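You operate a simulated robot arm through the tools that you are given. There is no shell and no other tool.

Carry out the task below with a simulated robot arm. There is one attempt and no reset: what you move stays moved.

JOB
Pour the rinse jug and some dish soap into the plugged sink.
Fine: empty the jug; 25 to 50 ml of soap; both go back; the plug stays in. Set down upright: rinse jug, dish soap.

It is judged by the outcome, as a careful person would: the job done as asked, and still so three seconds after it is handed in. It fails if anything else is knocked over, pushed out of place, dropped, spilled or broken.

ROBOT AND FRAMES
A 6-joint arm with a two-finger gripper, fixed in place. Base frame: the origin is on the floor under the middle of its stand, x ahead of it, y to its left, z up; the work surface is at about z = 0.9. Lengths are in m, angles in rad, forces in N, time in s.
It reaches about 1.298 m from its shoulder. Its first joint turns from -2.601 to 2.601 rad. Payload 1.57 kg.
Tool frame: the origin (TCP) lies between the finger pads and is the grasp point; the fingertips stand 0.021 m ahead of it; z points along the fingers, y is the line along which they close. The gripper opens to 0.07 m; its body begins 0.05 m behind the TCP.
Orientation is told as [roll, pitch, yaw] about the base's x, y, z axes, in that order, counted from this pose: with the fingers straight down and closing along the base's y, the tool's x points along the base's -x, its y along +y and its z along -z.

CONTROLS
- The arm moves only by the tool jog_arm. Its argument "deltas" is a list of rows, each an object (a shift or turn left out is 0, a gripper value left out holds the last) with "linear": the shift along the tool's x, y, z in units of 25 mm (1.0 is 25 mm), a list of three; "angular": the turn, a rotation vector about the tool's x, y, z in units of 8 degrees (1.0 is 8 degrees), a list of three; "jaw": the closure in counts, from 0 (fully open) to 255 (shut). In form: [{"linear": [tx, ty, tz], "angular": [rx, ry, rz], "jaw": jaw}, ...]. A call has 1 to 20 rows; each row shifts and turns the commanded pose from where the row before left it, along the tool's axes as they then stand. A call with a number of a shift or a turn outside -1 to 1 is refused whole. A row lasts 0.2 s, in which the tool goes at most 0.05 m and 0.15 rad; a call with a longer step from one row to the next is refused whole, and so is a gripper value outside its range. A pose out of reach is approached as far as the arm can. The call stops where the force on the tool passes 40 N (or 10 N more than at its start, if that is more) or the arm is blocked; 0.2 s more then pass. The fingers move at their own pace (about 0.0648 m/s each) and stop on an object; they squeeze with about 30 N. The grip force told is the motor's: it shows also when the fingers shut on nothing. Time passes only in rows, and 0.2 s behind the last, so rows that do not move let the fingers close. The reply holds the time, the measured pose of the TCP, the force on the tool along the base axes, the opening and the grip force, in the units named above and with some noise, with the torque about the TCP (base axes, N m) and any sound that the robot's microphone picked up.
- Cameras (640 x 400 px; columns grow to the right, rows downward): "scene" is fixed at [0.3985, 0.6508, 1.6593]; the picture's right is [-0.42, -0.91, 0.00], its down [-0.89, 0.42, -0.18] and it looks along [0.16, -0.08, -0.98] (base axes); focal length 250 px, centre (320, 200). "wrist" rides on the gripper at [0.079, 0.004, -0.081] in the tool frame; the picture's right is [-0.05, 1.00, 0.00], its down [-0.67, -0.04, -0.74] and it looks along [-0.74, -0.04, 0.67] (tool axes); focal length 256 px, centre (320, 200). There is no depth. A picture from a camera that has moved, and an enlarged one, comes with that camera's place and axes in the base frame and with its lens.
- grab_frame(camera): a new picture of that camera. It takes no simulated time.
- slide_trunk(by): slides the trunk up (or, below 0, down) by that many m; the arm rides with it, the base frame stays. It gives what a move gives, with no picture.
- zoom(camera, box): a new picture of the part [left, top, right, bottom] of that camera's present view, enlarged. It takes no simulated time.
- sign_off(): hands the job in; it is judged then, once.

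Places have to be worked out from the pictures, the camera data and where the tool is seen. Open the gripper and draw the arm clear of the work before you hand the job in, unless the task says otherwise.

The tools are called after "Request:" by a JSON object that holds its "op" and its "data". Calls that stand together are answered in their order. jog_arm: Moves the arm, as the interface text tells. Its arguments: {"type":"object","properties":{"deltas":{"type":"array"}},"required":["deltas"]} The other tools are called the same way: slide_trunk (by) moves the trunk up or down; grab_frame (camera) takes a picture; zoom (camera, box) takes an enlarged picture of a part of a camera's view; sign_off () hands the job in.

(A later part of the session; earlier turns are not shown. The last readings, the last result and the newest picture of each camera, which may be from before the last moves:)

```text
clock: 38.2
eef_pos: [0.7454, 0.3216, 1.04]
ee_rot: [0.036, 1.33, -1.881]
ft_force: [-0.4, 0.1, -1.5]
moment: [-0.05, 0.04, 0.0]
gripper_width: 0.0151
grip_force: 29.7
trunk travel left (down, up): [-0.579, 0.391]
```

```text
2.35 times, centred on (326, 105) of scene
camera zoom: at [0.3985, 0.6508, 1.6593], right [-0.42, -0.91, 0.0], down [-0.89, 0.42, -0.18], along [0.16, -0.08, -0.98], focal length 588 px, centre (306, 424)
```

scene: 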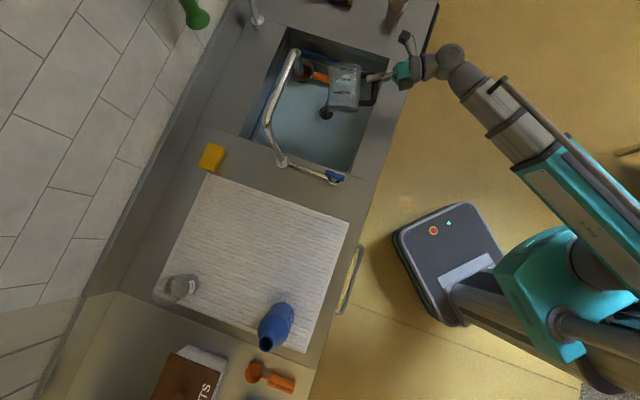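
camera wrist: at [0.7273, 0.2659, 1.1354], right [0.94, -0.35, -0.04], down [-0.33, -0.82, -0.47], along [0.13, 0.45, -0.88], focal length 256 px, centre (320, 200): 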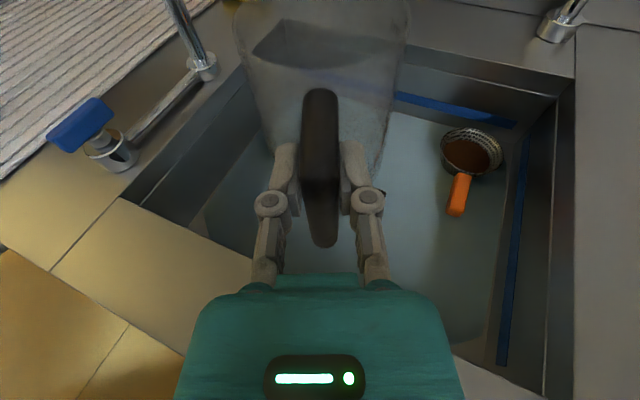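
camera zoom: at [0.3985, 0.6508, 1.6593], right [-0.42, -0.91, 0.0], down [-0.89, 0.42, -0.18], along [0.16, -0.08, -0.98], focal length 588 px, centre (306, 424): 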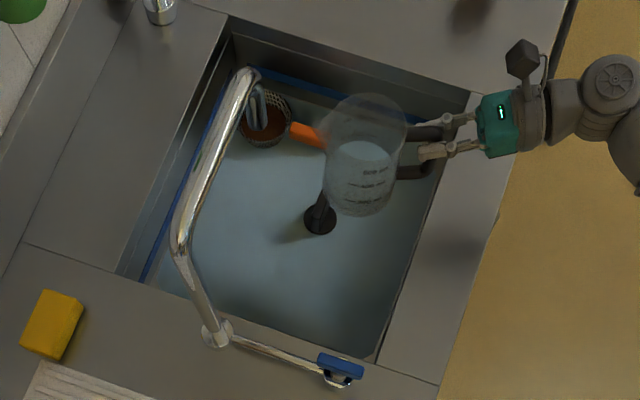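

Only a little water can remain. I'll shift 67 mm along the sink away from its left wall, then roll left in stages.

Request:
{"op": "jog_arm", "data": {"deltas": [{"linear": [0, 0.3, 0]}, {"linear": [0, 0.6, 0]}, {"linear": [0, 0.6, 0]}, {"linear": [0, 0.6, 0]}, {"linear": [0, 0.45, 0]}, {"linear": [0, 0.15, 0]}]}}

Request:
{"op": "jog_arm", "data": {"deltas": [{"angular": [0, 0, -0.6]}, {"angular": [0, 0, -0.6]}, {"angular": [0, 0, -0.6]}, {"angular": [0, 0, -0.6]}, {"angular": [0, 0, -0.6]}, {"angular": [0, 0, -0.6]}, {"angular": [0, 0, -0.6]}, {"angular": [0, 0, -0.6]}, {"angular": [0, 0, -0.6]}, {"angular": [0, 0, -0.6]}, {"angular": [0, 0, -0.6]}, {"angular": [0, 0, -0.6]}, {"angular": [0, 0, -0.6]}, {"angular": [0, 0, -0.6]}, {"angular": [0, 0, -0.6]}]}}

Request:
{"op": "grab_frame", "data": {"camera": "scene"}}

Request:
{"op": "grab_frame", "data": {"camera": "wrist"}}

```text
clock: 39.6
eef_pos: [0.8078, 0.2997, 1.0388]
ee_rot: [0.027, 1.331, -1.891]
ft_force: [0.3, -1.0, -0.5]
moment: [-0.08, 0.03, 0.01]
gripper_width: 0.0151
grip_force: 29.4
trunk travel left (down, up): [-0.579, 0.391]
```

```text
clock: 42.8
eef_pos: [0.8086, 0.2992, 1.0399]
ee_rot: [1.323, 0.296, -0.423]
ft_force: [-0.2, 0.0, -0.9]
moment: [-0.07, 0.05, 0.04]
gripper_width: 0.0147
grip_force: 30.2
trunk travel left (down, up): [-0.579, 0.391]
```

```text
taken
```

scene: 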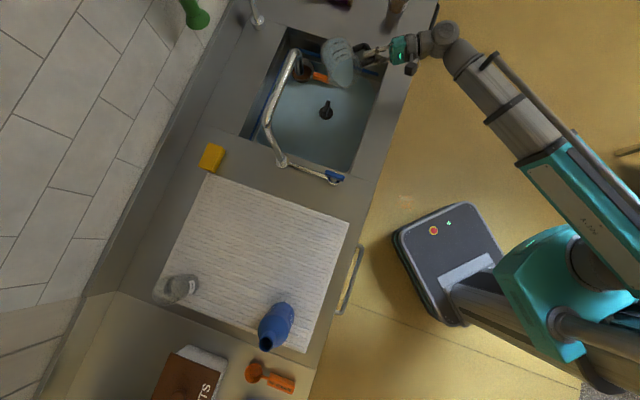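

```text
taken
camera wrist: at [0.713, 0.258, 1.0856], right [0.41, 0.09, 0.91], down [0.32, -0.95, -0.05], along [0.86, 0.31, -0.41], focal length 256 px, centre (320, 200)
```

wrist: 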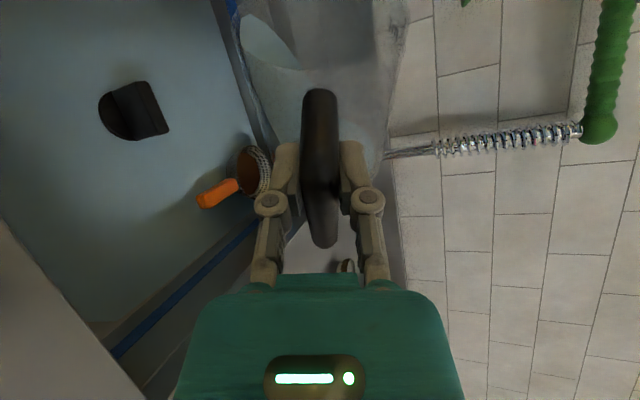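

At 72° left there is still some water at the lip. Continuing to about 130°.

Request:
{"op": "jog_arm", "data": {"deltas": [{"angular": [0, 0, -0.5]}, {"angular": [0, 0, -0.5]}, {"angular": [0, 0, -0.5]}, {"angular": [0, 0, -0.5]}, {"angular": [0, 0, -0.5]}, {"angular": [0, 0, -0.5]}, {"angular": [0, 0, -0.5]}, {"angular": [0, 0, -0.5]}, {"angular": [0, 0, -0.5]}, {"angular": [0, 0, -0.5]}, {"angular": [0, 0, -0.5]}, {"angular": [0, 0, -0.5]}, {"angular": [0, 0, -0.5]}, {"angular": [0, 0, -0.5]}, {"angular": [0, 0, -0.5]}]}}

Request:
{"op": "grab_frame", "data": {"camera": "scene"}}

Request:
{"op": "grab_frame", "data": {"camera": "wrist"}}

```text
clock: 46.0
eef_pos: [0.8079, 0.298, 1.0407]
ee_rot: [1.252, -0.716, -0.135]
ft_force: [-0.8, -0.3, -1.1]
moment: [-0.06, 0.05, -0.01]
gripper_width: 0.015
grip_force: 29.7
trunk travel left (down, up): [-0.579, 0.391]
```

```text
taken
```

scene: 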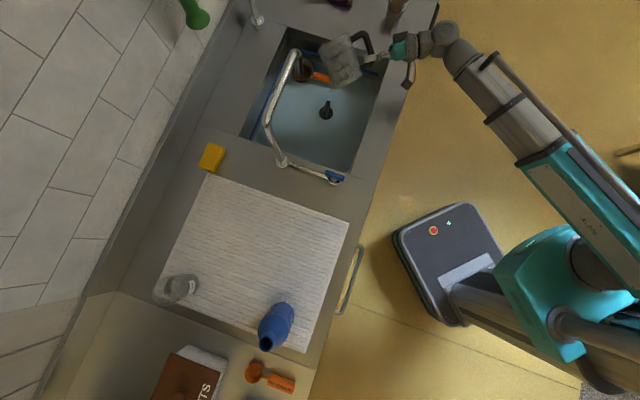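

```text
taken
camera wrist: at [0.7192, 0.2357, 1.0093], right [-0.54, 0.39, 0.75], down [0.27, -0.76, 0.59], along [0.8, 0.52, 0.3], focal length 256 px, centre (320, 200)
```

wrist: 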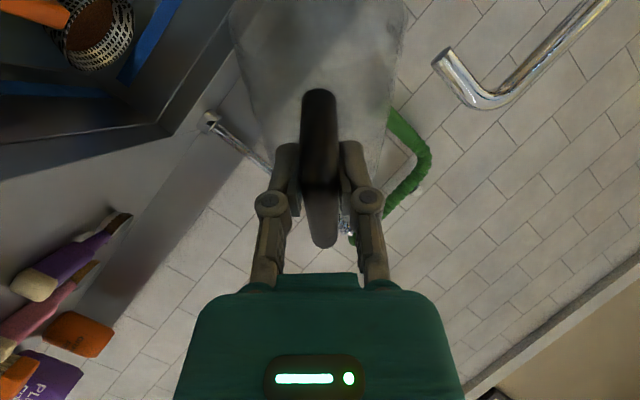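

The jug is clearly tipped past horizontal and appears empty. I'll tip a bit further and hold two seconds to drain fully.

Request:
{"op": "jog_arm", "data": {"deltas": [{"angular": [0, 0, -0.6]}, {"angular": [0, 0, -0.6]}, {"angular": [0, 0, -0.6]}, {}, {}, {}, {}, {}, {}, {}, {}, {}, {}]}}

Request:
{"op": "zoom", "data": {"camera": "scene", "box": [240, 20, 412, 190]}}

Request:
{"op": "zoom", "data": {"camera": "wrist", "box": [220, 0, 420, 200]}}

```text
clock: 48.8
eef_pos: [0.8086, 0.2989, 1.0395]
ee_rot: [1.155, -0.948, -0.002]
ft_force: [-0.5, 0.0, -0.6]
moment: [-0.11, 0.05, 0.0]
gripper_width: 0.015
grip_force: 29.9
trunk travel left (down, up): [-0.579, 0.391]
```

```text
2.35 times, centred on (326, 105) of scene
camera zoom: at [0.3985, 0.6508, 1.6593], right [-0.42, -0.91, 0.0], down [-0.89, 0.42, -0.18], along [0.16, -0.08, -0.98], focal length 588 px, centre (306, 424)
```

zoom: 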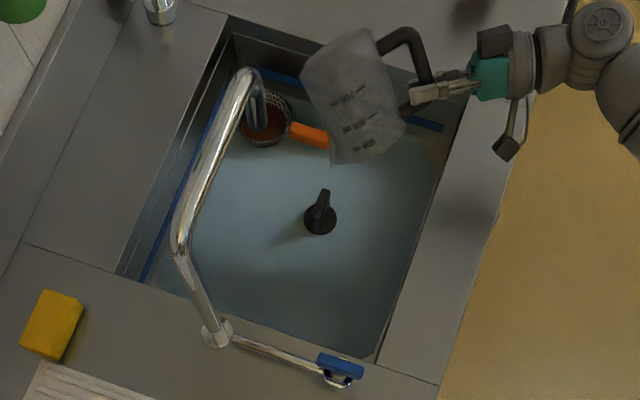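

```text
2.00 times, centred on (320, 100) of wrist
camera zoom: at [0.7316, 0.2284, 0.9961], right [-0.71, 0.41, 0.57], down [0.17, -0.7, 0.7], along [0.68, 0.59, 0.43], focal length 512 px, centre (320, 400)
```

zoom: 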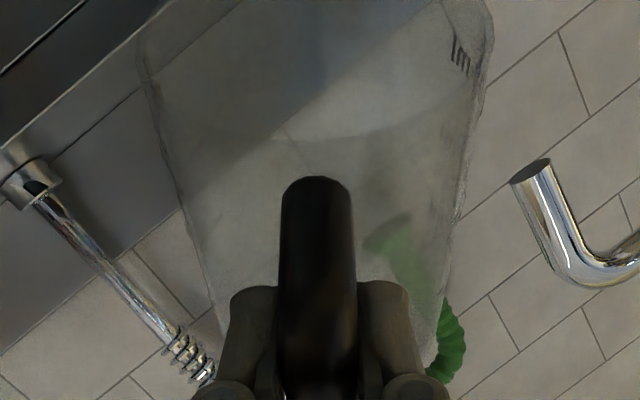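

The jug is drained, the plug is still in, and nothing else was disturbed. I'll roll the jug back upright over the sink, including a small pitch correction.

Request:
{"op": "jog_arm", "data": {"deltas": [{"angular": [0, 0, 0.7]}, {"angular": [0, 0, 0.94]}, {"angular": [0, 0, 0.94]}, {"angular": [0, 0, 0.94]}, {"angular": [0, 0, 0.94]}, {"angular": [0, 0, 0.94]}, {"angular": [0, 0, 0.94]}, {"angular": [0, 0, 0.94]}, {"angular": [0, 0, 0.94]}, {"angular": [0, 0, 0.94]}, {"angular": [0, 0, 0.94]}, {"angular": [0, 0, 0.94]}, {"angular": [0, 0, 0.94]}, {"angular": [0, 0, 0.94]}, {"angular": [0, 0, 0.94]}, {"angular": [0, 0, 0.94]}, {"angular": [0, 0, 0.94]}, {"angular": [0, 0, 0.94]}, {"angular": [0, 0, 0.94]}, {"angular": [0, 0, 0.72]}]}}

Request:
{"op": "slide_trunk", "data": {"by": 0.08}}

Request:
{"op": "grab_frame", "data": {"camera": "wrist"}}

Request:
{"op": "zoom", "data": {"camera": "scene", "box": [240, 20, 412, 190]}}

```text
clock: 53.0
eef_pos: [0.8089, 0.2994, 1.0397]
ee_rot: [-0.006, 1.333, -1.923]
ft_force: [0.1, 0.4, -1.1]
moment: [-0.06, 0.03, 0.01]
gripper_width: 0.0151
grip_force: 30.0
trunk travel left (down, up): [-0.579, 0.391]
```

```text
clock: 54.2
eef_pos: [0.8086, 0.2982, 1.1202]
ee_rot: [0.004, 1.333, -1.915]
ft_force: [-0.7, 0.5, -1.2]
moment: [-0.07, 0.0, 0.06]
gripper_width: 0.0151
grip_force: 29.7
trunk travel left (down, up): [-0.659, 0.311]
```

```text
taken
camera wrist: at [0.7914, 0.2427, 1.2154], right [0.93, -0.35, -0.05], down [-0.33, -0.82, -0.47], along [0.12, 0.46, -0.88], focal length 256 px, centre (320, 200)
```

wrist: 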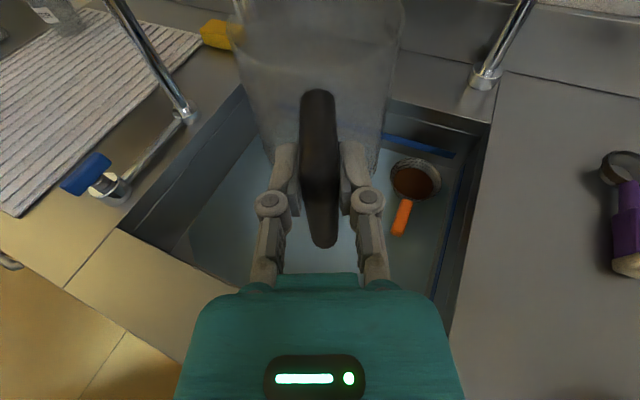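

```text
2.35 times, centred on (326, 105) of scene
camera zoom: at [0.3985, 0.6508, 1.6593], right [-0.42, -0.91, 0.0], down [-0.89, 0.42, -0.18], along [0.16, -0.08, -0.98], focal length 588 px, centre (306, 424)
```

zoom: 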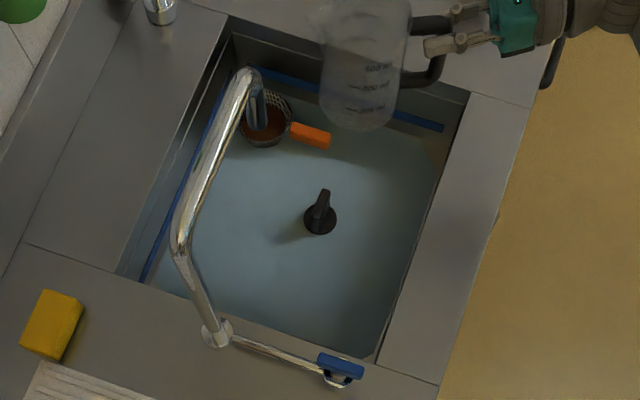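

The empty jug is upright. I'll carry it back along the reverse path to its original place on the mat.

Request:
{"op": "jog_arm", "data": {"deltas": [{"angular": [0, -0.14, 0]}, {"linear": [0.024, -0.277, 0.093]}, {"linear": [0.049, -0.554, 0.186]}, {"linear": [0.049, -0.554, 0.186]}, {"linear": [0.049, -0.554, 0.186]}, {"linear": [0.049, -0.554, 0.186]}, {"linear": [0.049, -0.554, 0.186]}, {"linear": [0.049, -0.554, 0.186]}, {"linear": [0.049, -0.554, 0.186]}, {"linear": [0.049, -0.554, 0.186]}, {"linear": [0.049, -0.554, 0.186]}, {"linear": [0.049, -0.554, 0.186]}, {"linear": [0.049, -0.554, 0.186]}, {"linear": [0.049, -0.554, 0.186]}, {"linear": [0.049, -0.554, 0.186]}, {"linear": [0.049, -0.554, 0.186]}, {"linear": [0.049, -0.554, 0.186]}, {"linear": [0.049, -0.554, 0.186]}, {"linear": [0.049, -0.554, 0.186]}, {"linear": [0.024, -0.277, 0.093]}]}}

Request:
{"op": "jog_arm", "data": {"deltas": [{"linear": [0.024, -0.277, 0.093]}, {"linear": [0.049, -0.554, 0.186]}, {"linear": [0.049, -0.554, 0.186]}, {"linear": [0.049, -0.554, 0.186]}, {"linear": [0.049, -0.554, 0.186]}, {"linear": [0.049, -0.554, 0.186]}, {"linear": [0.049, -0.554, 0.186]}, {"linear": [0.049, -0.554, 0.186]}, {"linear": [0.049, -0.554, 0.186]}, {"linear": [0.049, -0.554, 0.186]}, {"linear": [0.049, -0.554, 0.186]}, {"linear": [0.049, -0.554, 0.186]}, {"linear": [0.049, -0.554, 0.186]}, {"linear": [0.049, -0.554, 0.186]}, {"linear": [0.049, -0.554, 0.186]}, {"linear": [0.049, -0.554, 0.186]}, {"linear": [0.049, -0.554, 0.186]}, {"linear": [0.049, -0.554, 0.186]}, {"linear": [0.024, -0.277, 0.093]}]}}

Request:
{"op": "grab_frame", "data": {"camera": "wrist"}}

Request:
{"op": "grab_frame", "data": {"camera": "scene"}}

```text
clock: 58.4
eef_pos: [0.603, 0.4655, 1.1159]
ee_rot: [0.005, 1.31, -1.911]
ft_force: [0.5, -0.2, -1.0]
moment: [-0.11, -0.03, 0.01]
gripper_width: 0.0148
grip_force: 30.3
out of reach, approached as far as the arm can: row 1
trunk travel left (down, up): [-0.659, 0.311]
```

```text
clock: 62.4
eef_pos: [0.3975, 0.6317, 1.117]
ee_rot: [0.003, 1.31, -1.914]
ft_force: [0.4, 0.4, -1.4]
moment: [-0.04, 0.05, 0.01]
gripper_width: 0.0149
grip_force: 30.5
trunk travel left (down, up): [-0.659, 0.311]
```

```text
taken
camera wrist: at [0.3811, 0.5786, 1.2129], right [0.93, -0.35, -0.05], down [-0.34, -0.83, -0.45], along [0.12, 0.44, -0.89], focal length 256 px, centre (320, 200)
```

wrist: 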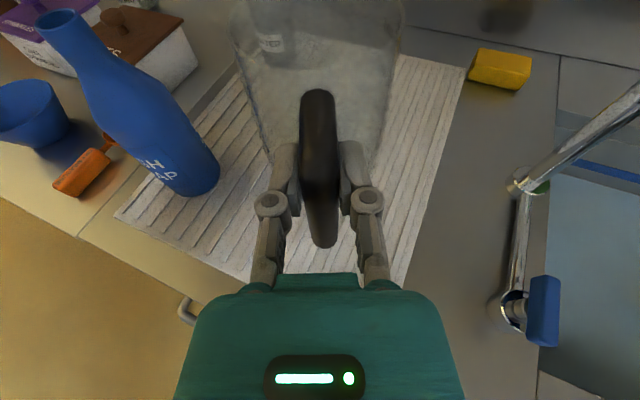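

```text
taken
```

scene: 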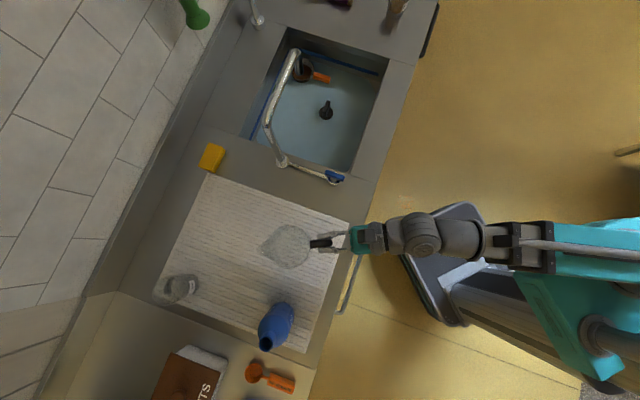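

Position and orientation match the original grasp pose. Lowering by nearly the original lift, then checking contact.

Request:
{"op": "slide_trunk", "data": {"by": -0.115}}

Request:
{"op": "slide_trunk", "data": {"by": -0.005}}

Request:
{"op": "jog_arm", "data": {"deltas": [{}]}}

Request:
{"op": "zoom", "data": {"camera": "scene", "box": [260, 190, 380, 290]}}

Request:
{"op": "grab_frame", "data": {"camera": "wrist"}}

```text
clock: 63.9
eef_pos: [0.397, 0.6328, 1.0009]
ee_rot: [0.006, 1.311, -1.913]
ft_force: [-0.5, -0.2, -1.2]
moment: [-0.09, 0.01, 0.01]
gripper_width: 0.0151
grip_force: 29.4
trunk travel left (down, up): [-0.544, 0.426]
```

```text
clock: 64.4
eef_pos: [0.3979, 0.633, 0.9968]
ee_rot: [0.001, 1.312, -1.915]
ft_force: [0.7, 0.5, 7.6]
moment: [0.79, -0.25, -0.02]
gripper_width: 0.015
grip_force: 29.1
trunk travel left (down, up): [-0.539, 0.431]
```

```text
clock: 64.8
eef_pos: [0.3973, 0.6322, 0.9977]
ee_rot: [0.006, 1.312, -1.912]
ft_force: [0.7, -0.3, 8.4]
moment: [0.73, -0.25, 0.02]
gripper_width: 0.0151
grip_force: 29.4
trunk travel left (down, up): [-0.539, 0.431]
```

```text
4.00 times, centred on (320, 240) of scene
camera zoom: at [0.3985, 0.6508, 1.6593], right [-0.42, -0.91, 0.0], down [-0.89, 0.42, -0.18], along [0.16, -0.08, -0.98], focal length 999 px, centre (320, 40)
```

zoom: 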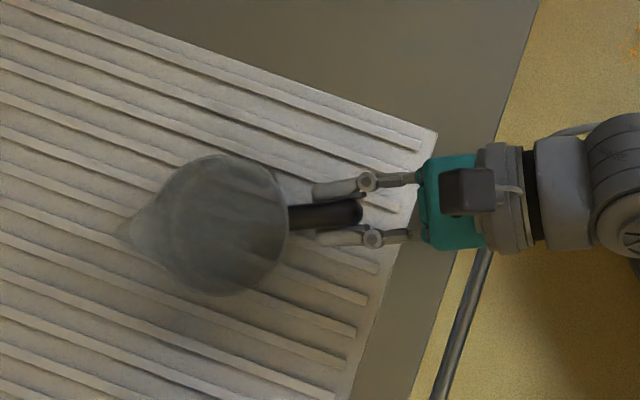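

```text
taken
camera wrist: at [0.3811, 0.5777, 1.0936], right [0.93, -0.35, -0.05], down [-0.34, -0.83, -0.45], along [0.12, 0.44, -0.89], focal length 256 px, centre (320, 200)
```

wrist: 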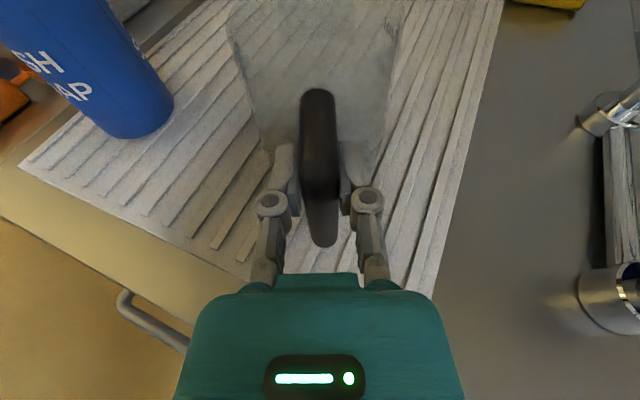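

Contact is made with an 8 N press, so I'll back off about 1 mm and then open the gripper.

Request:
{"op": "slide_trunk", "data": {"by": 0.001}}

Request:
{"op": "jog_arm", "data": {"deltas": [{"jaw": 200}, {"jaw": 150}, {"jaw": 100}, {"jaw": 50}, {"jaw": 0}, {"jaw": 0}, {"jaw": 0}]}}

Request:
{"op": "zoom", "data": {"camera": "scene", "box": [260, 190, 380, 290]}}

Request:
{"op": "grab_frame", "data": {"camera": "wrist"}}

```text
clock: 65.3
eef_pos: [0.3969, 0.6336, 0.9963]
ee_rot: [0.005, 1.311, -1.913]
ft_force: [-0.2, -0.9, 1.1]
moment: [0.18, -0.05, 0.0]
gripper_width: 0.0148
grip_force: 30.5
trunk travel left (down, up): [-0.54, 0.43]
```

```text
clock: 66.9
eef_pos: [0.3976, 0.6337, 0.9971]
ee_rot: [0.006, 1.311, -1.912]
ft_force: [0.3, -0.8, 0.2]
moment: [0.0, -0.01, -0.01]
gripper_width: 0.07
grip_force: 0.0
trunk travel left (down, up): [-0.54, 0.43]
```

```text
4.00 times, centred on (320, 240) of scene
camera zoom: at [0.3985, 0.6508, 1.6593], right [-0.42, -0.91, 0.0], down [-0.89, 0.42, -0.18], along [0.16, -0.08, -0.98], focal length 999 px, centre (320, 40)
```

zoom: 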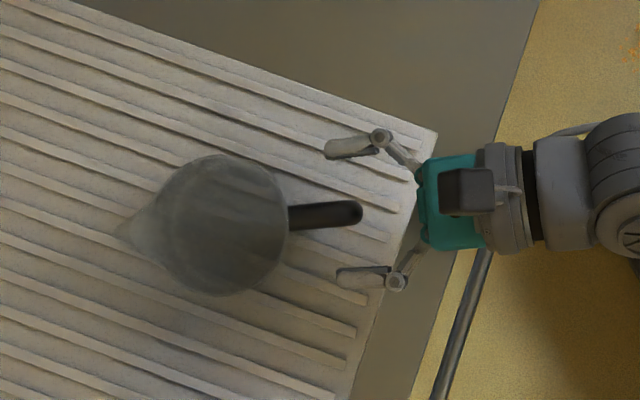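

```text
taken
camera wrist: at [0.3812, 0.5783, 1.094], right [0.93, -0.35, -0.05], down [-0.34, -0.83, -0.45], along [0.12, 0.44, -0.89], focal length 256 px, centre (320, 200)
```

wrist: 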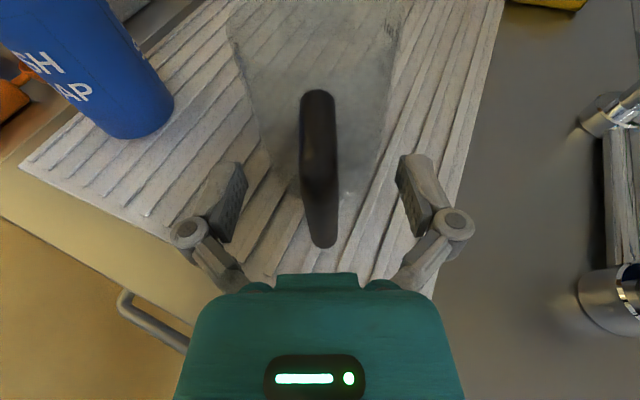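

The jug is back in its spot, upright and released. I'll raise straight up off the handle and look at the soap bottle.

Request:
{"op": "slide_trunk", "data": {"by": 0.2}}

Request:
{"op": "zoom", "data": {"camera": "scene", "box": [220, 190, 380, 390]}}

Request:
{"op": "grab_frame", "data": {"camera": "wrist"}}

```text
clock: 69.1
eef_pos: [0.3977, 0.6323, 1.197]
ee_rot: [0.006, 1.312, -1.913]
ft_force: [-0.1, -0.1, -0.3]
moment: [0.0, 0.01, 0.03]
gripper_width: 0.0699
grip_force: 0.0
trunk travel left (down, up): [-0.74, 0.23]
```

```text
2.00 times, centred on (300, 290) of scene
camera zoom: at [0.3985, 0.6508, 1.6593], right [-0.42, -0.91, 0.0], down [-0.89, 0.42, -0.18], along [0.16, -0.08, -0.98], focal length 500 px, centre (360, 20)
```

zoom: 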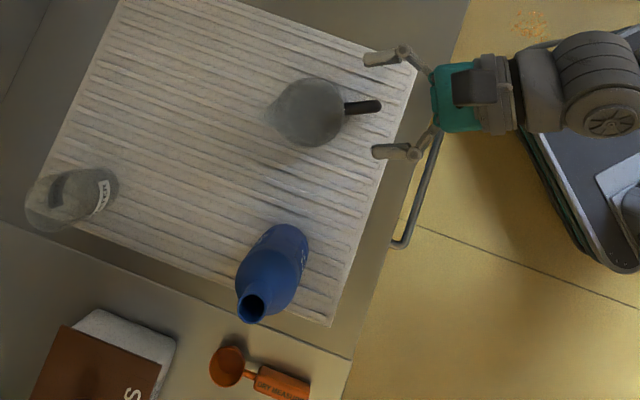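

```text
taken
camera wrist: at [0.3813, 0.5784, 1.2939], right [0.93, -0.35, -0.05], down [-0.34, -0.83, -0.45], along [0.12, 0.44, -0.89], focal length 256 px, centre (320, 200)
```

wrist: 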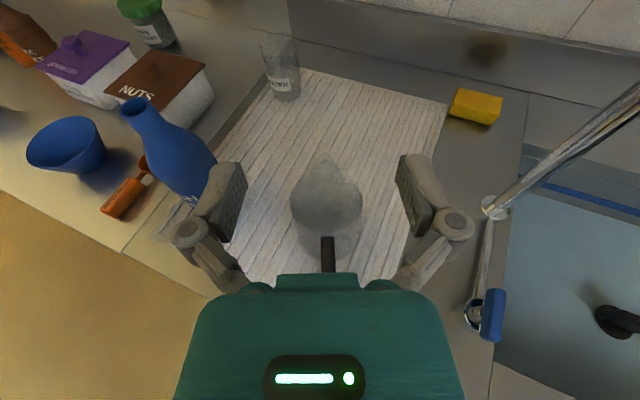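

The bottle is about 19 cm left and 15 cm ahead of the tool. I'll move the empty gripper left and slightly back at this height to face the bottle and see its profile.

Request:
{"op": "jog_arm", "data": {"deltas": [{"linear": [-0.051, -0.76, -0.193]}, {"linear": [-0.051, -0.76, -0.193]}, {"linear": [-0.051, -0.76, -0.193]}, {"linear": [-0.051, -0.76, -0.193]}, {"linear": [-0.051, -0.76, -0.193]}, {"linear": [-0.051, -0.76, -0.193]}, {"linear": [-0.051, -0.76, -0.193]}, {"linear": [-0.051, -0.76, -0.193]}, {"linear": [-0.051, -0.76, -0.193]}, {"linear": [-0.051, -0.76, -0.193]}]}}

Request:
{"op": "grab_frame", "data": {"camera": "wrist"}}

Request:
{"op": "grab_frame", "data": {"camera": "scene"}}

```text
clock: 71.3
eef_pos: [0.2817, 0.629, 1.1981]
ee_rot: [0.0, 1.312, -1.9]
ft_force: [0.1, -0.9, 0.1]
moment: [-0.02, -0.02, -0.01]
gripper_width: 0.0698
grip_force: 0.1
out of reach, approached as far as the arm can: row 6, 7, 8, 9, 10
trunk travel left (down, up): [-0.74, 0.23]
```

```text
taken
camera wrist: at [0.2662, 0.5719, 1.2942], right [0.94, -0.34, -0.05], down [-0.32, -0.83, -0.45], along [0.11, 0.44, -0.89], focal length 256 px, centre (320, 200)
```

wrist: 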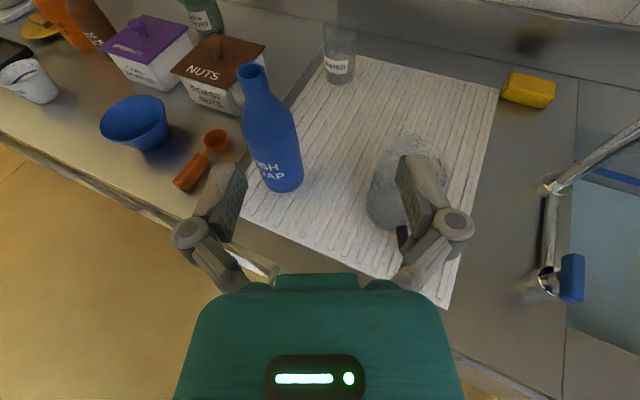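

```text
taken
```

scene: 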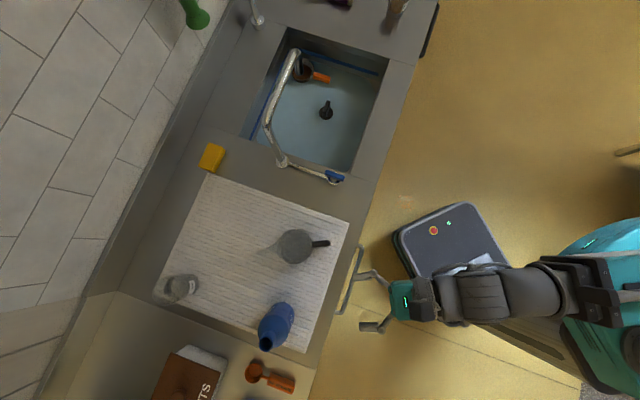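

The arm can't fold closer than about 0.51 m at the wrist, which is fine for a 10 cm approach. The bottle is now fully visible, so I'll zoom in for its profile.

Request:
{"op": "zoom", "data": {"camera": "wrist", "box": [190, 50, 350, 210]}}

Request:
{"op": "zoom", "data": {"camera": "scene", "box": [230, 290, 330, 360]}}

```text
2.50 times, centred on (270, 130) of wrist
camera zoom: at [0.2662, 0.5719, 1.2942], right [0.94, -0.34, -0.05], down [-0.32, -0.83, -0.45], along [0.11, 0.44, -0.89], focal length 640 px, centre (445, 375)
```

zoom: 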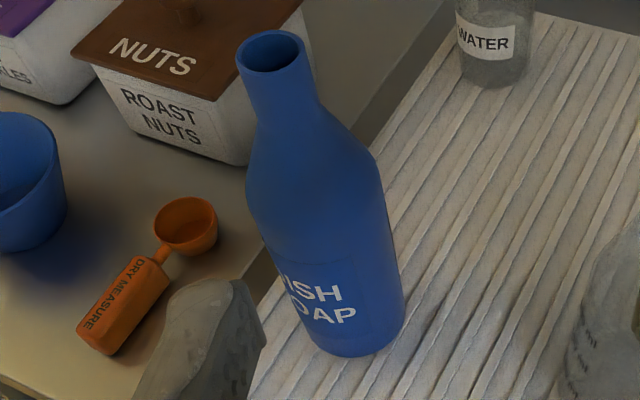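

```text
5.71 times, centred on (280, 325) of scene
camera zoom: at [0.3985, 0.6508, 1.6593], right [-0.42, -0.91, 0.0], down [-0.89, 0.42, -0.18], along [0.16, -0.08, -0.98], focal length 1427 px, centre (549, -514)
```

zoom: 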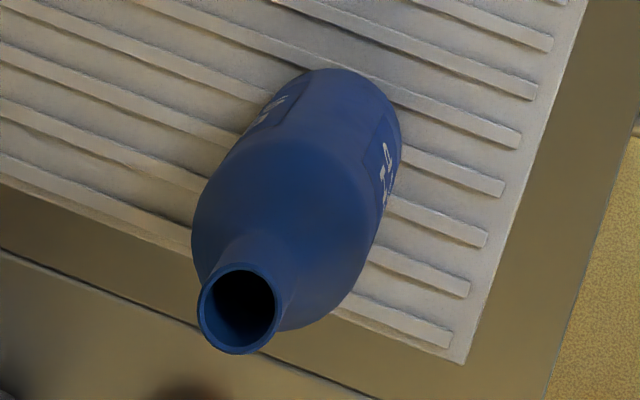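

The bottle's axis is near (0.268, 0.838), with a straight neck about 29 mm wide at z 1.082–1.112 and a body about 71 mm wide, too wide to grip. I'll line up 10 cm short of the neck, then lower.

Request:
{"op": "jog_arm", "data": {"deltas": [{"linear": [0.239, 0, 0.902]}, {"linear": [0.239, 0, 0.902]}, {"linear": [0.239, 0, 0.902]}, {"linear": [0.239, 0, 0.902]}, {"linear": [0, -0.807, 0]}, {"linear": [0, -0.807, 0]}, {"linear": [0, -0.807, 0]}, {"linear": [0, -0.807, 0]}]}}

Request:
{"op": "slide_trunk", "data": {"by": -0.06}}

Request:
{"op": "grab_frame", "data": {"camera": "wrist"}}

Request:
{"op": "grab_frame", "data": {"camera": "scene"}}

```text
clock: 73.1
eef_pos: [0.3085, 0.7137, 1.1971]
ee_rot: [0.001, 1.314, -1.894]
ft_force: [-0.3, 0.4, 0.4]
moment: [0.01, -0.03, -0.01]
gripper_width: 0.0699
grip_force: 0.0
out of reach, approached as far as the arm can: row 1, 5, 6, 7, 8
trunk travel left (down, up): [-0.74, 0.23]
```

```text
clock: 74.1
eef_pos: [0.3088, 0.7135, 1.1372]
ee_rot: [0.002, 1.313, -1.896]
ft_force: [-0.1, 0.0, -0.1]
moment: [-0.02, -0.01, -0.02]
gripper_width: 0.0697
grip_force: 0.1
trunk travel left (down, up): [-0.68, 0.29]
```

```text
taken
camera wrist: at [0.2944, 0.6593, 1.2343], right [0.94, -0.33, -0.05], down [-0.32, -0.83, -0.45], along [0.11, 0.45, -0.89], focal length 256 px, centre (320, 200)
```

wrist: 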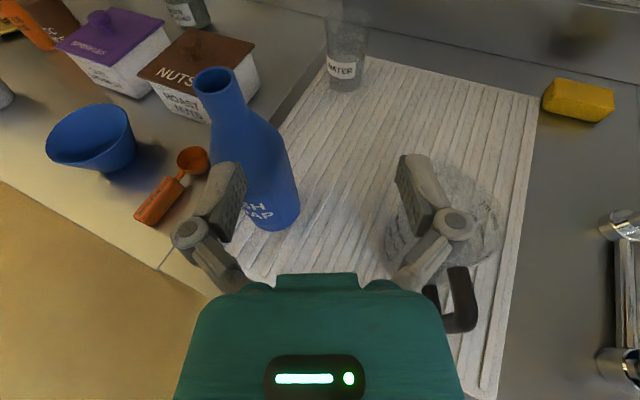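

```text
taken
```

scene: 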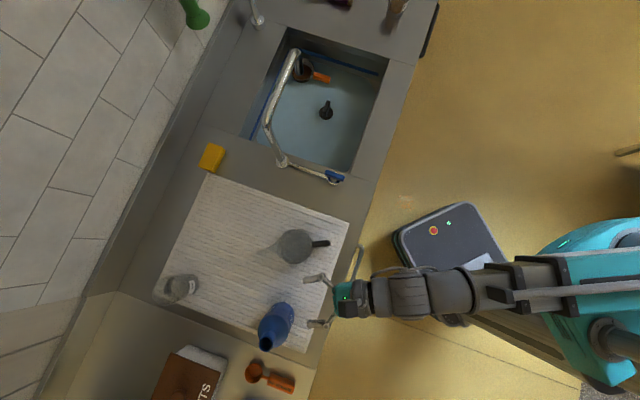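

Leftward motion at this heading is blocked, likely a wrist-joint limit. I'll test whether turning the heading to the left frees it up.

Request:
{"op": "jog_arm", "data": {"deltas": [{"angular": [0.967, 0, -0.256]}, {"angular": [0.967, 0, -0.256]}]}}

Request:
{"op": "jog_arm", "data": {"deltas": [{"linear": [0, -0.8, 0]}, {"linear": [0, -0.8, 0]}]}}

```text
clock: 74.7
eef_pos: [0.3084, 0.7145, 1.1381]
ee_rot: [0.002, 1.311, -1.611]
ft_force: [-0.5, 0.1, -0.5]
moment: [0.0, -0.03, 0.01]
gripper_width: 0.0698
grip_force: 0.2
trunk travel left (down, up): [-0.68, 0.29]
```

```text
clock: 75.3
eef_pos: [0.2708, 0.7162, 1.138]
ee_rot: [-0.001, 1.312, -1.616]
ft_force: [-0.5, -0.3, -0.3]
moment: [-0.03, 0.0, -0.01]
gripper_width: 0.0701
grip_force: 0.2
trunk travel left (down, up): [-0.68, 0.29]
```

That worked: heading is now about 87.5° and the bottle lies 12 cm straight ahead. I'll take a look to refine the neck position.

Request:
{"op": "grab_frame", "data": {"camera": "wrist"}}

Request:
{"op": "zoom", "data": {"camera": "wrist", "box": [230, 20, 390, 220]}}

Request:
{"op": "zoom", "data": {"camera": "scene", "box": [220, 260, 380, 370]}}

```text
taken
camera wrist: at [0.2712, 0.6597, 1.2344], right [1.0, -0.06, -0.05], down [-0.07, -0.89, -0.46], along [-0.02, 0.46, -0.89], focal length 256 px, centre (320, 200)
```

wrist: 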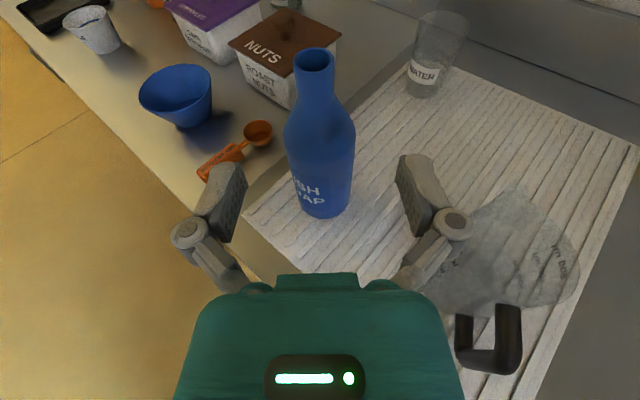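

```text
2.00 times, centred on (310, 120) of wrist
camera zoom: at [0.2712, 0.6597, 1.2344], right [1.0, -0.06, -0.05], down [-0.07, -0.89, -0.46], along [-0.02, 0.46, -0.89], focal length 512 px, centre (340, 360)
```

zoom: 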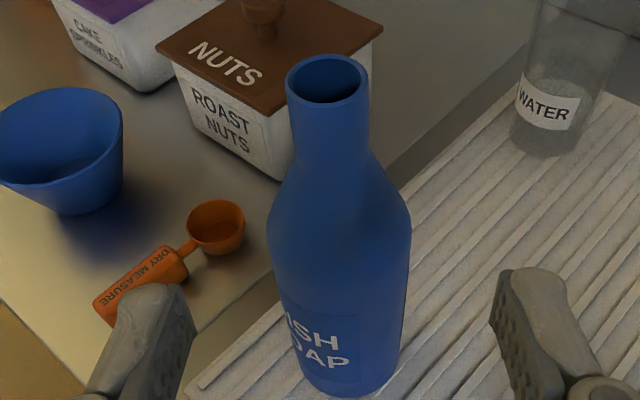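

```text
3.64 times, centred on (300, 315) of scene
camera zoom: at [0.3985, 0.6508, 1.6593], right [-0.42, -0.91, 0.0], down [-0.89, 0.42, -0.18], along [0.16, -0.08, -0.98], focal length 908 px, centre (393, -218)
```

zoom: 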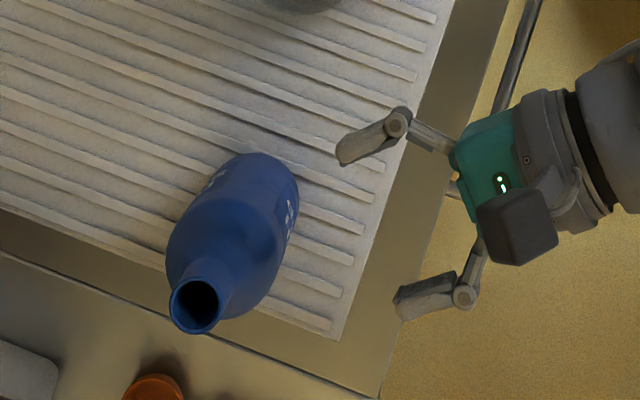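

The neck axis is about (0.269, 0.834), with the straight neck spanning z 1.086–1.117. I'll lower to z 1.10, shift 7 mm left, and advance part way.

Request:
{"op": "slide_trunk", "data": {"by": -0.038}}

Request:
{"op": "jog_arm", "data": {"deltas": [{"linear": [0, -0.28, 0]}, {"linear": [0.24, 0, 0.909]}, {"linear": [0.24, 0, 0.909]}, {"linear": [0.24, 0, 0.909]}]}}

Request:
{"op": "grab_frame", "data": {"camera": "wrist"}}

Request:
{"op": "zoom", "data": {"camera": "scene", "box": [220, 260, 380, 370]}}

```text
clock: 76.1
eef_pos: [0.2699, 0.7167, 1.0993]
ee_rot: [0.001, 1.314, -1.612]
ft_force: [-0.6, 0.0, -0.4]
moment: [0.03, 0.01, -0.02]
gripper_width: 0.0698
grip_force: 0.0
trunk travel left (down, up): [-0.642, 0.328]
```

```text
clock: 77.1
eef_pos: [0.2664, 0.7896, 1.0994]
ee_rot: [0.003, 1.311, -1.61]
ft_force: [0.2, 0.5, 0.0]
moment: [0.0, -0.01, -0.03]
gripper_width: 0.0698
grip_force: 0.1
trunk travel left (down, up): [-0.642, 0.328]
```

```text
taken
camera wrist: at [0.267, 0.7318, 1.1961], right [1.0, -0.06, -0.05], down [-0.07, -0.89, -0.45], along [-0.02, 0.46, -0.89], focal length 256 px, centre (320, 200)
```

wrist: 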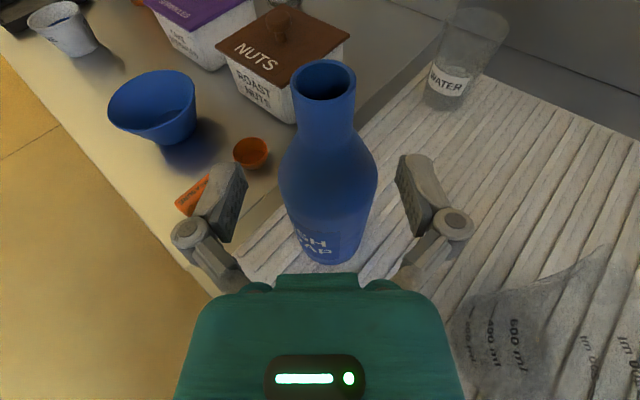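

```text
3.64 times, centred on (300, 315) of scene
camera zoom: at [0.3985, 0.6508, 1.6593], right [-0.42, -0.91, 0.0], down [-0.89, 0.42, -0.18], along [0.16, -0.08, -0.98], focal length 908 px, centre (393, -218)
```

zoom: 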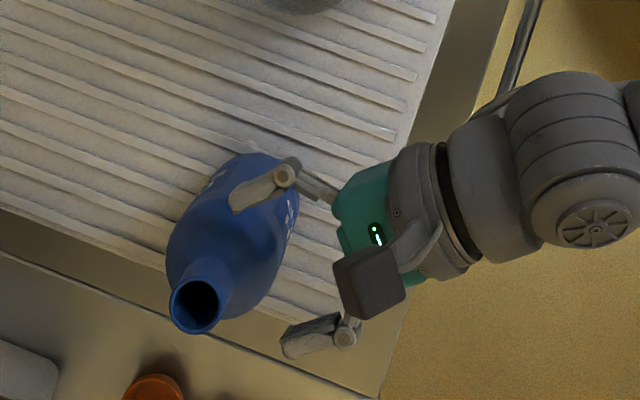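

The neck is dead ahead, 44 mm away, with a 1.5 mm lateral correction needed. Advancing so the neck sits between the pads.

Request:
{"op": "jog_arm", "data": {"deltas": [{"linear": [0.1133, 0.06, 0.4285]}, {"linear": [0.1133, 0, 0.4285]}, {"linear": [0.1133, 0, 0.4285]}, {"linear": [0.1133, 0, 0.4285]}]}}

Request:
{"op": "grab_frame", "data": {"camera": "wrist"}}

Request:
{"op": "zoom", "data": {"camera": "scene", "box": [220, 260, 380, 370]}}

```text
clock: 78.1
eef_pos: [0.2704, 0.8329, 1.0997]
ee_rot: [0.001, 1.315, -1.612]
ft_force: [-0.5, -0.9, -0.4]
moment: [-0.03, -0.01, 0.01]
gripper_width: 0.07
grip_force: 0.0
trunk travel left (down, up): [-0.642, 0.328]
```

```text
taken
camera wrist: at [0.2711, 0.7758, 1.1964], right [1.0, -0.06, -0.05], down [-0.07, -0.89, -0.46], along [-0.02, 0.46, -0.89], focal length 256 px, centre (320, 200)
```

wrist: 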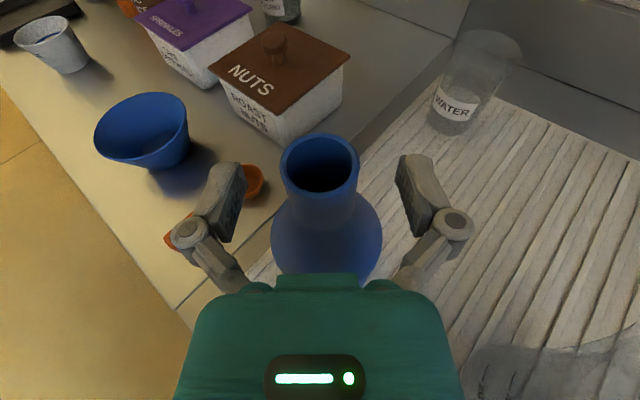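

```text
3.64 times, centred on (300, 315) of scene
camera zoom: at [0.3985, 0.6508, 1.6593], right [-0.42, -0.91, 0.0], down [-0.89, 0.42, -0.18], along [0.16, -0.08, -0.98], focal length 908 px, centre (393, -218)
```

zoom: 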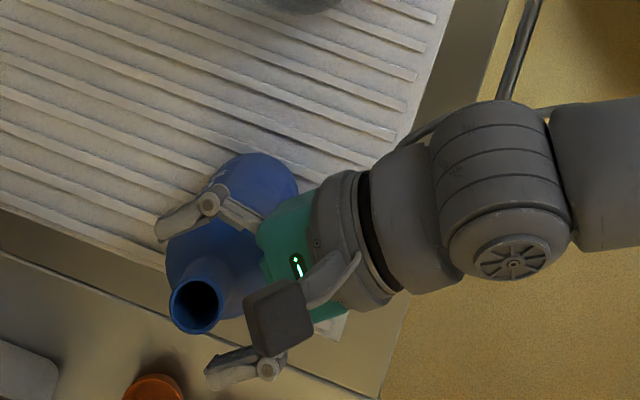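

The neck is centred between the pads. Closing the gripper.

Request:
{"op": "jog_arm", "data": {"deltas": [{"jaw": 255}, {"jaw": 255}, {"jaw": 255}, {"jaw": 255}, {"jaw": 255}]}}

Request:
{"op": "grab_frame", "data": {"camera": "wrist"}}

Request:
{"op": "zoom", "data": {"camera": "wrist", "box": [260, 120, 380, 220]}}

Request:
{"op": "zoom", "data": {"camera": "scene", "box": [220, 260, 380, 370]}}

```text
clock: 79.3
eef_pos: [0.2692, 0.832, 1.1002]
ee_rot: [0.002, 1.314, -1.613]
ft_force: [0.7, 0.1, 0.7]
moment: [-0.01, -0.02, -0.01]
gripper_width: 0.0272
grip_force: 30.3
trunk travel left (down, up): [-0.642, 0.328]
```

```text
taken
camera wrist: at [0.2711, 0.7754, 1.1965], right [1.0, -0.06, -0.05], down [-0.07, -0.89, -0.46], along [-0.02, 0.46, -0.89], focal length 256 px, centre (320, 200)
```

wrist: 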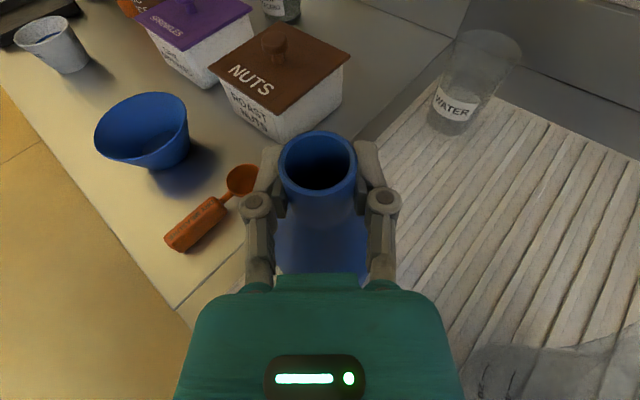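

```text
4.00 times, centred on (320, 170) of wrist
camera zoom: at [0.2711, 0.7754, 1.1965], right [1.0, -0.06, -0.05], down [-0.07, -0.89, -0.46], along [-0.02, 0.46, -0.89], focal length 1024 px, centre (320, 320)
```

zoom: 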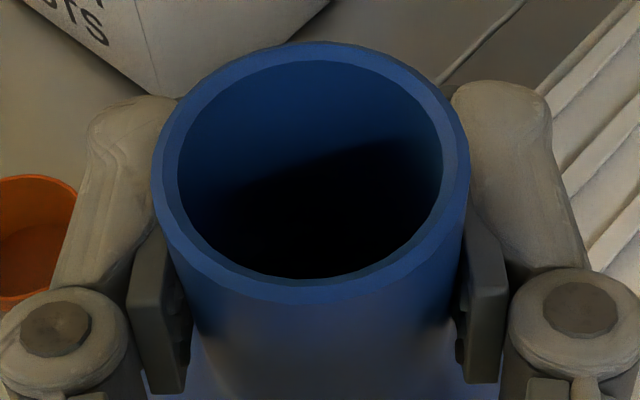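

```text
3.64 times, centred on (300, 315) of scene
camera zoom: at [0.3985, 0.6508, 1.6593], right [-0.42, -0.91, 0.0], down [-0.89, 0.42, -0.18], along [0.16, -0.08, -0.98], focal length 908 px, centre (393, -218)
```

zoom: 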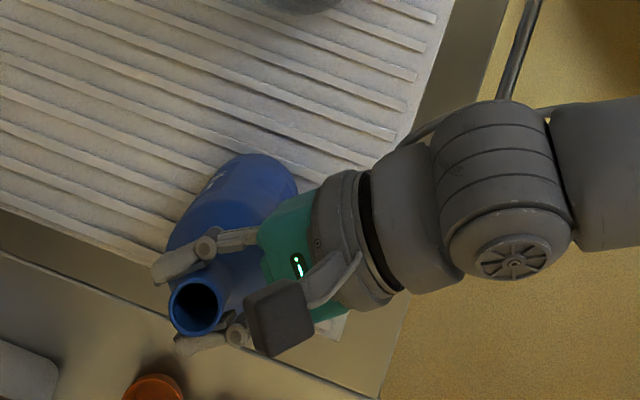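

Firm grip on the 27 mm neck. I'll lift 2 cm, check, then raise to travel height.

Request:
{"op": "slide_trunk", "data": {"by": 0.02}}

Request:
{"op": "slide_trunk", "data": {"by": 0.1}}

Request:
{"op": "jog_arm", "data": {"deltas": [{}]}}

Request:
{"op": "grab_frame", "data": {"camera": "wrist"}}

Request:
{"op": "grab_frame", "data": {"camera": "scene"}}

```text
clock: 80.0
eef_pos: [0.2713, 0.8324, 1.1198]
ee_rot: [0.001, 1.314, -1.612]
ft_force: [-0.7, -0.3, -0.7]
moment: [-0.01, 0.0, -0.01]
gripper_width: 0.027
grip_force: 29.8
trunk travel left (down, up): [-0.662, 0.308]
```

```text
clock: 81.3
eef_pos: [0.2699, 0.8331, 1.2208]
ee_rot: [0.002, 1.315, -1.613]
ft_force: [0.8, 0.0, -1.2]
moment: [0.0, 0.0, -0.02]
gripper_width: 0.0269
grip_force: 30.4
trunk travel left (down, up): [-0.762, 0.208]
```

```text
clock: 81.7
eef_pos: [0.2703, 0.8325, 1.2202]
ee_rot: [0.0, 1.315, -1.613]
ft_force: [0.1, -0.8, -0.3]
moment: [0.0, -0.01, -0.02]
gripper_width: 0.027
grip_force: 30.3
trunk travel left (down, up): [-0.762, 0.208]
```

```text
taken
camera wrist: at [0.2711, 0.7756, 1.3163], right [1.0, -0.06, -0.05], down [-0.07, -0.89, -0.46], along [-0.02, 0.46, -0.89], focal length 256 px, centre (320, 200)
```

wrist: 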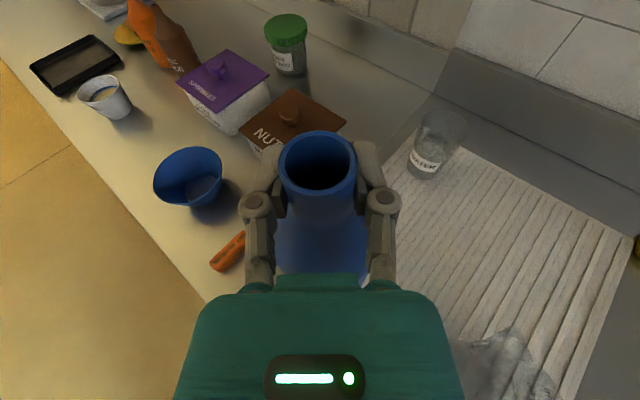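

```text
taken
```

scene: 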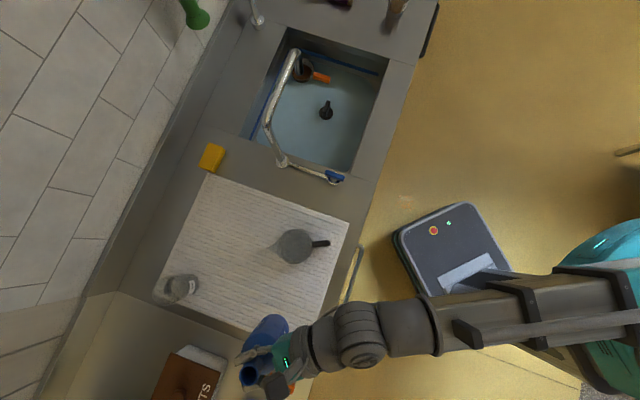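

The bottle hangs straight. I'll raise another 8 cm so its base clears the jug and spout area, then carry it toward the sink.

Request:
{"op": "slide_trunk", "data": {"by": 0.08}}

Request:
{"op": "jog_arm", "data": {"deltas": [{"linear": [-0.04, 0.16, -0.14]}, {"linear": [-0.08, 0.32, -0.29]}, {"linear": [-0.1135, 0.479, -0.4305]}, {"linear": [-0.1135, 0.479, -0.4305]}, {"linear": [-0.1135, 0.479, -0.4305]}, {"linear": [-0.1135, 0.479, -0.4305]}, {"linear": [-0.1135, 0.479, -0.4305]}, {"linear": [-0.1135, 0.479, -0.4305]}, {"linear": [-0.1135, 0.479, -0.4305]}, {"linear": [-0.1135, 0.479, -0.4305]}, {"linear": [-0.1135, 0.479, -0.4305]}, {"linear": [-0.1135, 0.479, -0.4305]}, {"linear": [-0.1135, 0.479, -0.4305]}, {"linear": [-0.1135, 0.479, -0.4305]}, {"linear": [-0.1135, 0.479, -0.4305]}, {"linear": [-0.1135, 0.479, -0.4305]}, {"linear": [-0.1135, 0.479, -0.4305]}, {"linear": [-0.1135, 0.479, -0.4305]}, {"linear": [-0.08, 0.32, -0.29]}, {"linear": [-0.04, 0.16, -0.14]}]}}

Request:
{"op": "grab_frame", "data": {"camera": "scene"}}

```text
clock: 82.9
eef_pos: [0.27, 0.8313, 1.299]
ee_rot: [0.001, 1.314, -1.612]
ft_force: [0.5, 0.9, 0.3]
moment: [-0.03, -0.01, -0.01]
gripper_width: 0.0271
grip_force: 29.6
trunk travel left (down, up): [-0.842, 0.128]
```

```text
clock: 87.1
eef_pos: [0.4765, 0.6221, 1.2987]
ee_rot: [0.002, 1.315, -1.613]
ft_force: [0.6, -1.0, -0.8]
moment: [0.01, -0.01, 0.0]
gripper_width: 0.0272
grip_force: 30.4
trunk travel left (down, up): [-0.842, 0.128]
```

```text
taken
```

scene: 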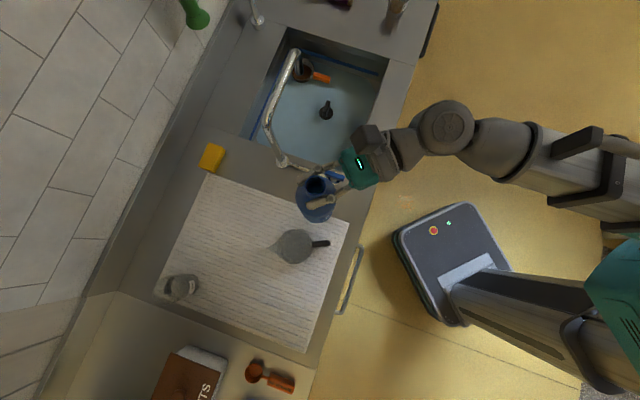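

The bottle is over the counter strip, clear of the jug and tap. I'll turn the heading about 32° right and carry on to the sink.

Request:
{"op": "jog_arm", "data": {"deltas": [{"angular": [-0.484, 0, 0.128]}, {"angular": [-0.725, 0, 0.192]}, {"angular": [-0.725, 0, 0.192]}, {"angular": [-0.725, 0, 0.192]}, {"angular": [-0.725, 0, 0.192]}, {"angular": [-0.484, 0, 0.128]}]}}

Request:
{"op": "jog_arm", "data": {"deltas": [{"linear": [-0.005, 0.28, -0.02]}, {"linear": [-0.0103, 0.5536, -0.039]}, {"linear": [-0.0103, 0.5536, -0.039]}, {"linear": [-0.0103, 0.5536, -0.039]}, {"linear": [-0.0103, 0.5536, -0.039]}, {"linear": [-0.0103, 0.5536, -0.039]}, {"linear": [-0.0103, 0.5536, -0.039]}, {"linear": [-0.0103, 0.5536, -0.039]}, {"linear": [-0.0103, 0.5536, -0.039]}, {"linear": [-0.0103, 0.5536, -0.039]}, {"linear": [-0.0103, 0.5536, -0.039]}, {"linear": [-0.0103, 0.5536, -0.039]}, {"linear": [-0.0103, 0.5536, -0.039]}, {"linear": [-0.0103, 0.5536, -0.039]}, {"linear": [-0.0103, 0.5536, -0.039]}, {"linear": [-0.005, 0.28, -0.02]}]}}

Request:
{"op": "grab_frame", "data": {"camera": "scene"}}

```text
clock: 88.5
eef_pos: [0.4853, 0.6165, 1.2997]
ee_rot: [-0.009, 1.316, -2.167]
ft_force: [0.4, 0.1, -0.1]
moment: [-0.01, -0.03, 0.03]
gripper_width: 0.0271
grip_force: 29.5
out of reach, approached as far as the arm can: row 6
trunk travel left (down, up): [-0.842, 0.128]
```

```text
clock: 91.9
eef_pos: [0.6484, 0.4865, 1.2991]
ee_rot: [-0.005, 1.312, -2.177]
ft_force: [0.3, 0.5, -0.5]
moment: [0.01, 0.01, -0.02]
gripper_width: 0.0273
grip_force: 30.3
trunk travel left (down, up): [-0.842, 0.128]
```

```text
taken
```

scene: 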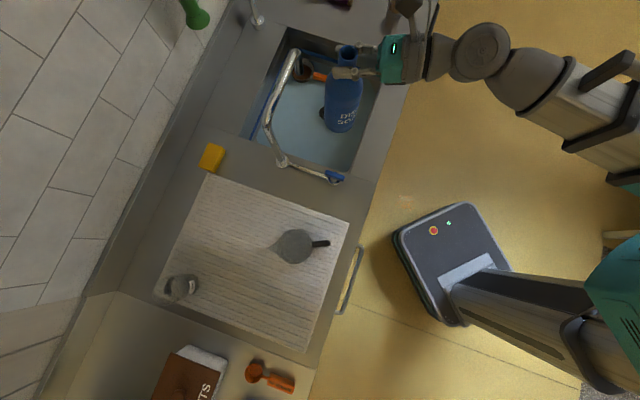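

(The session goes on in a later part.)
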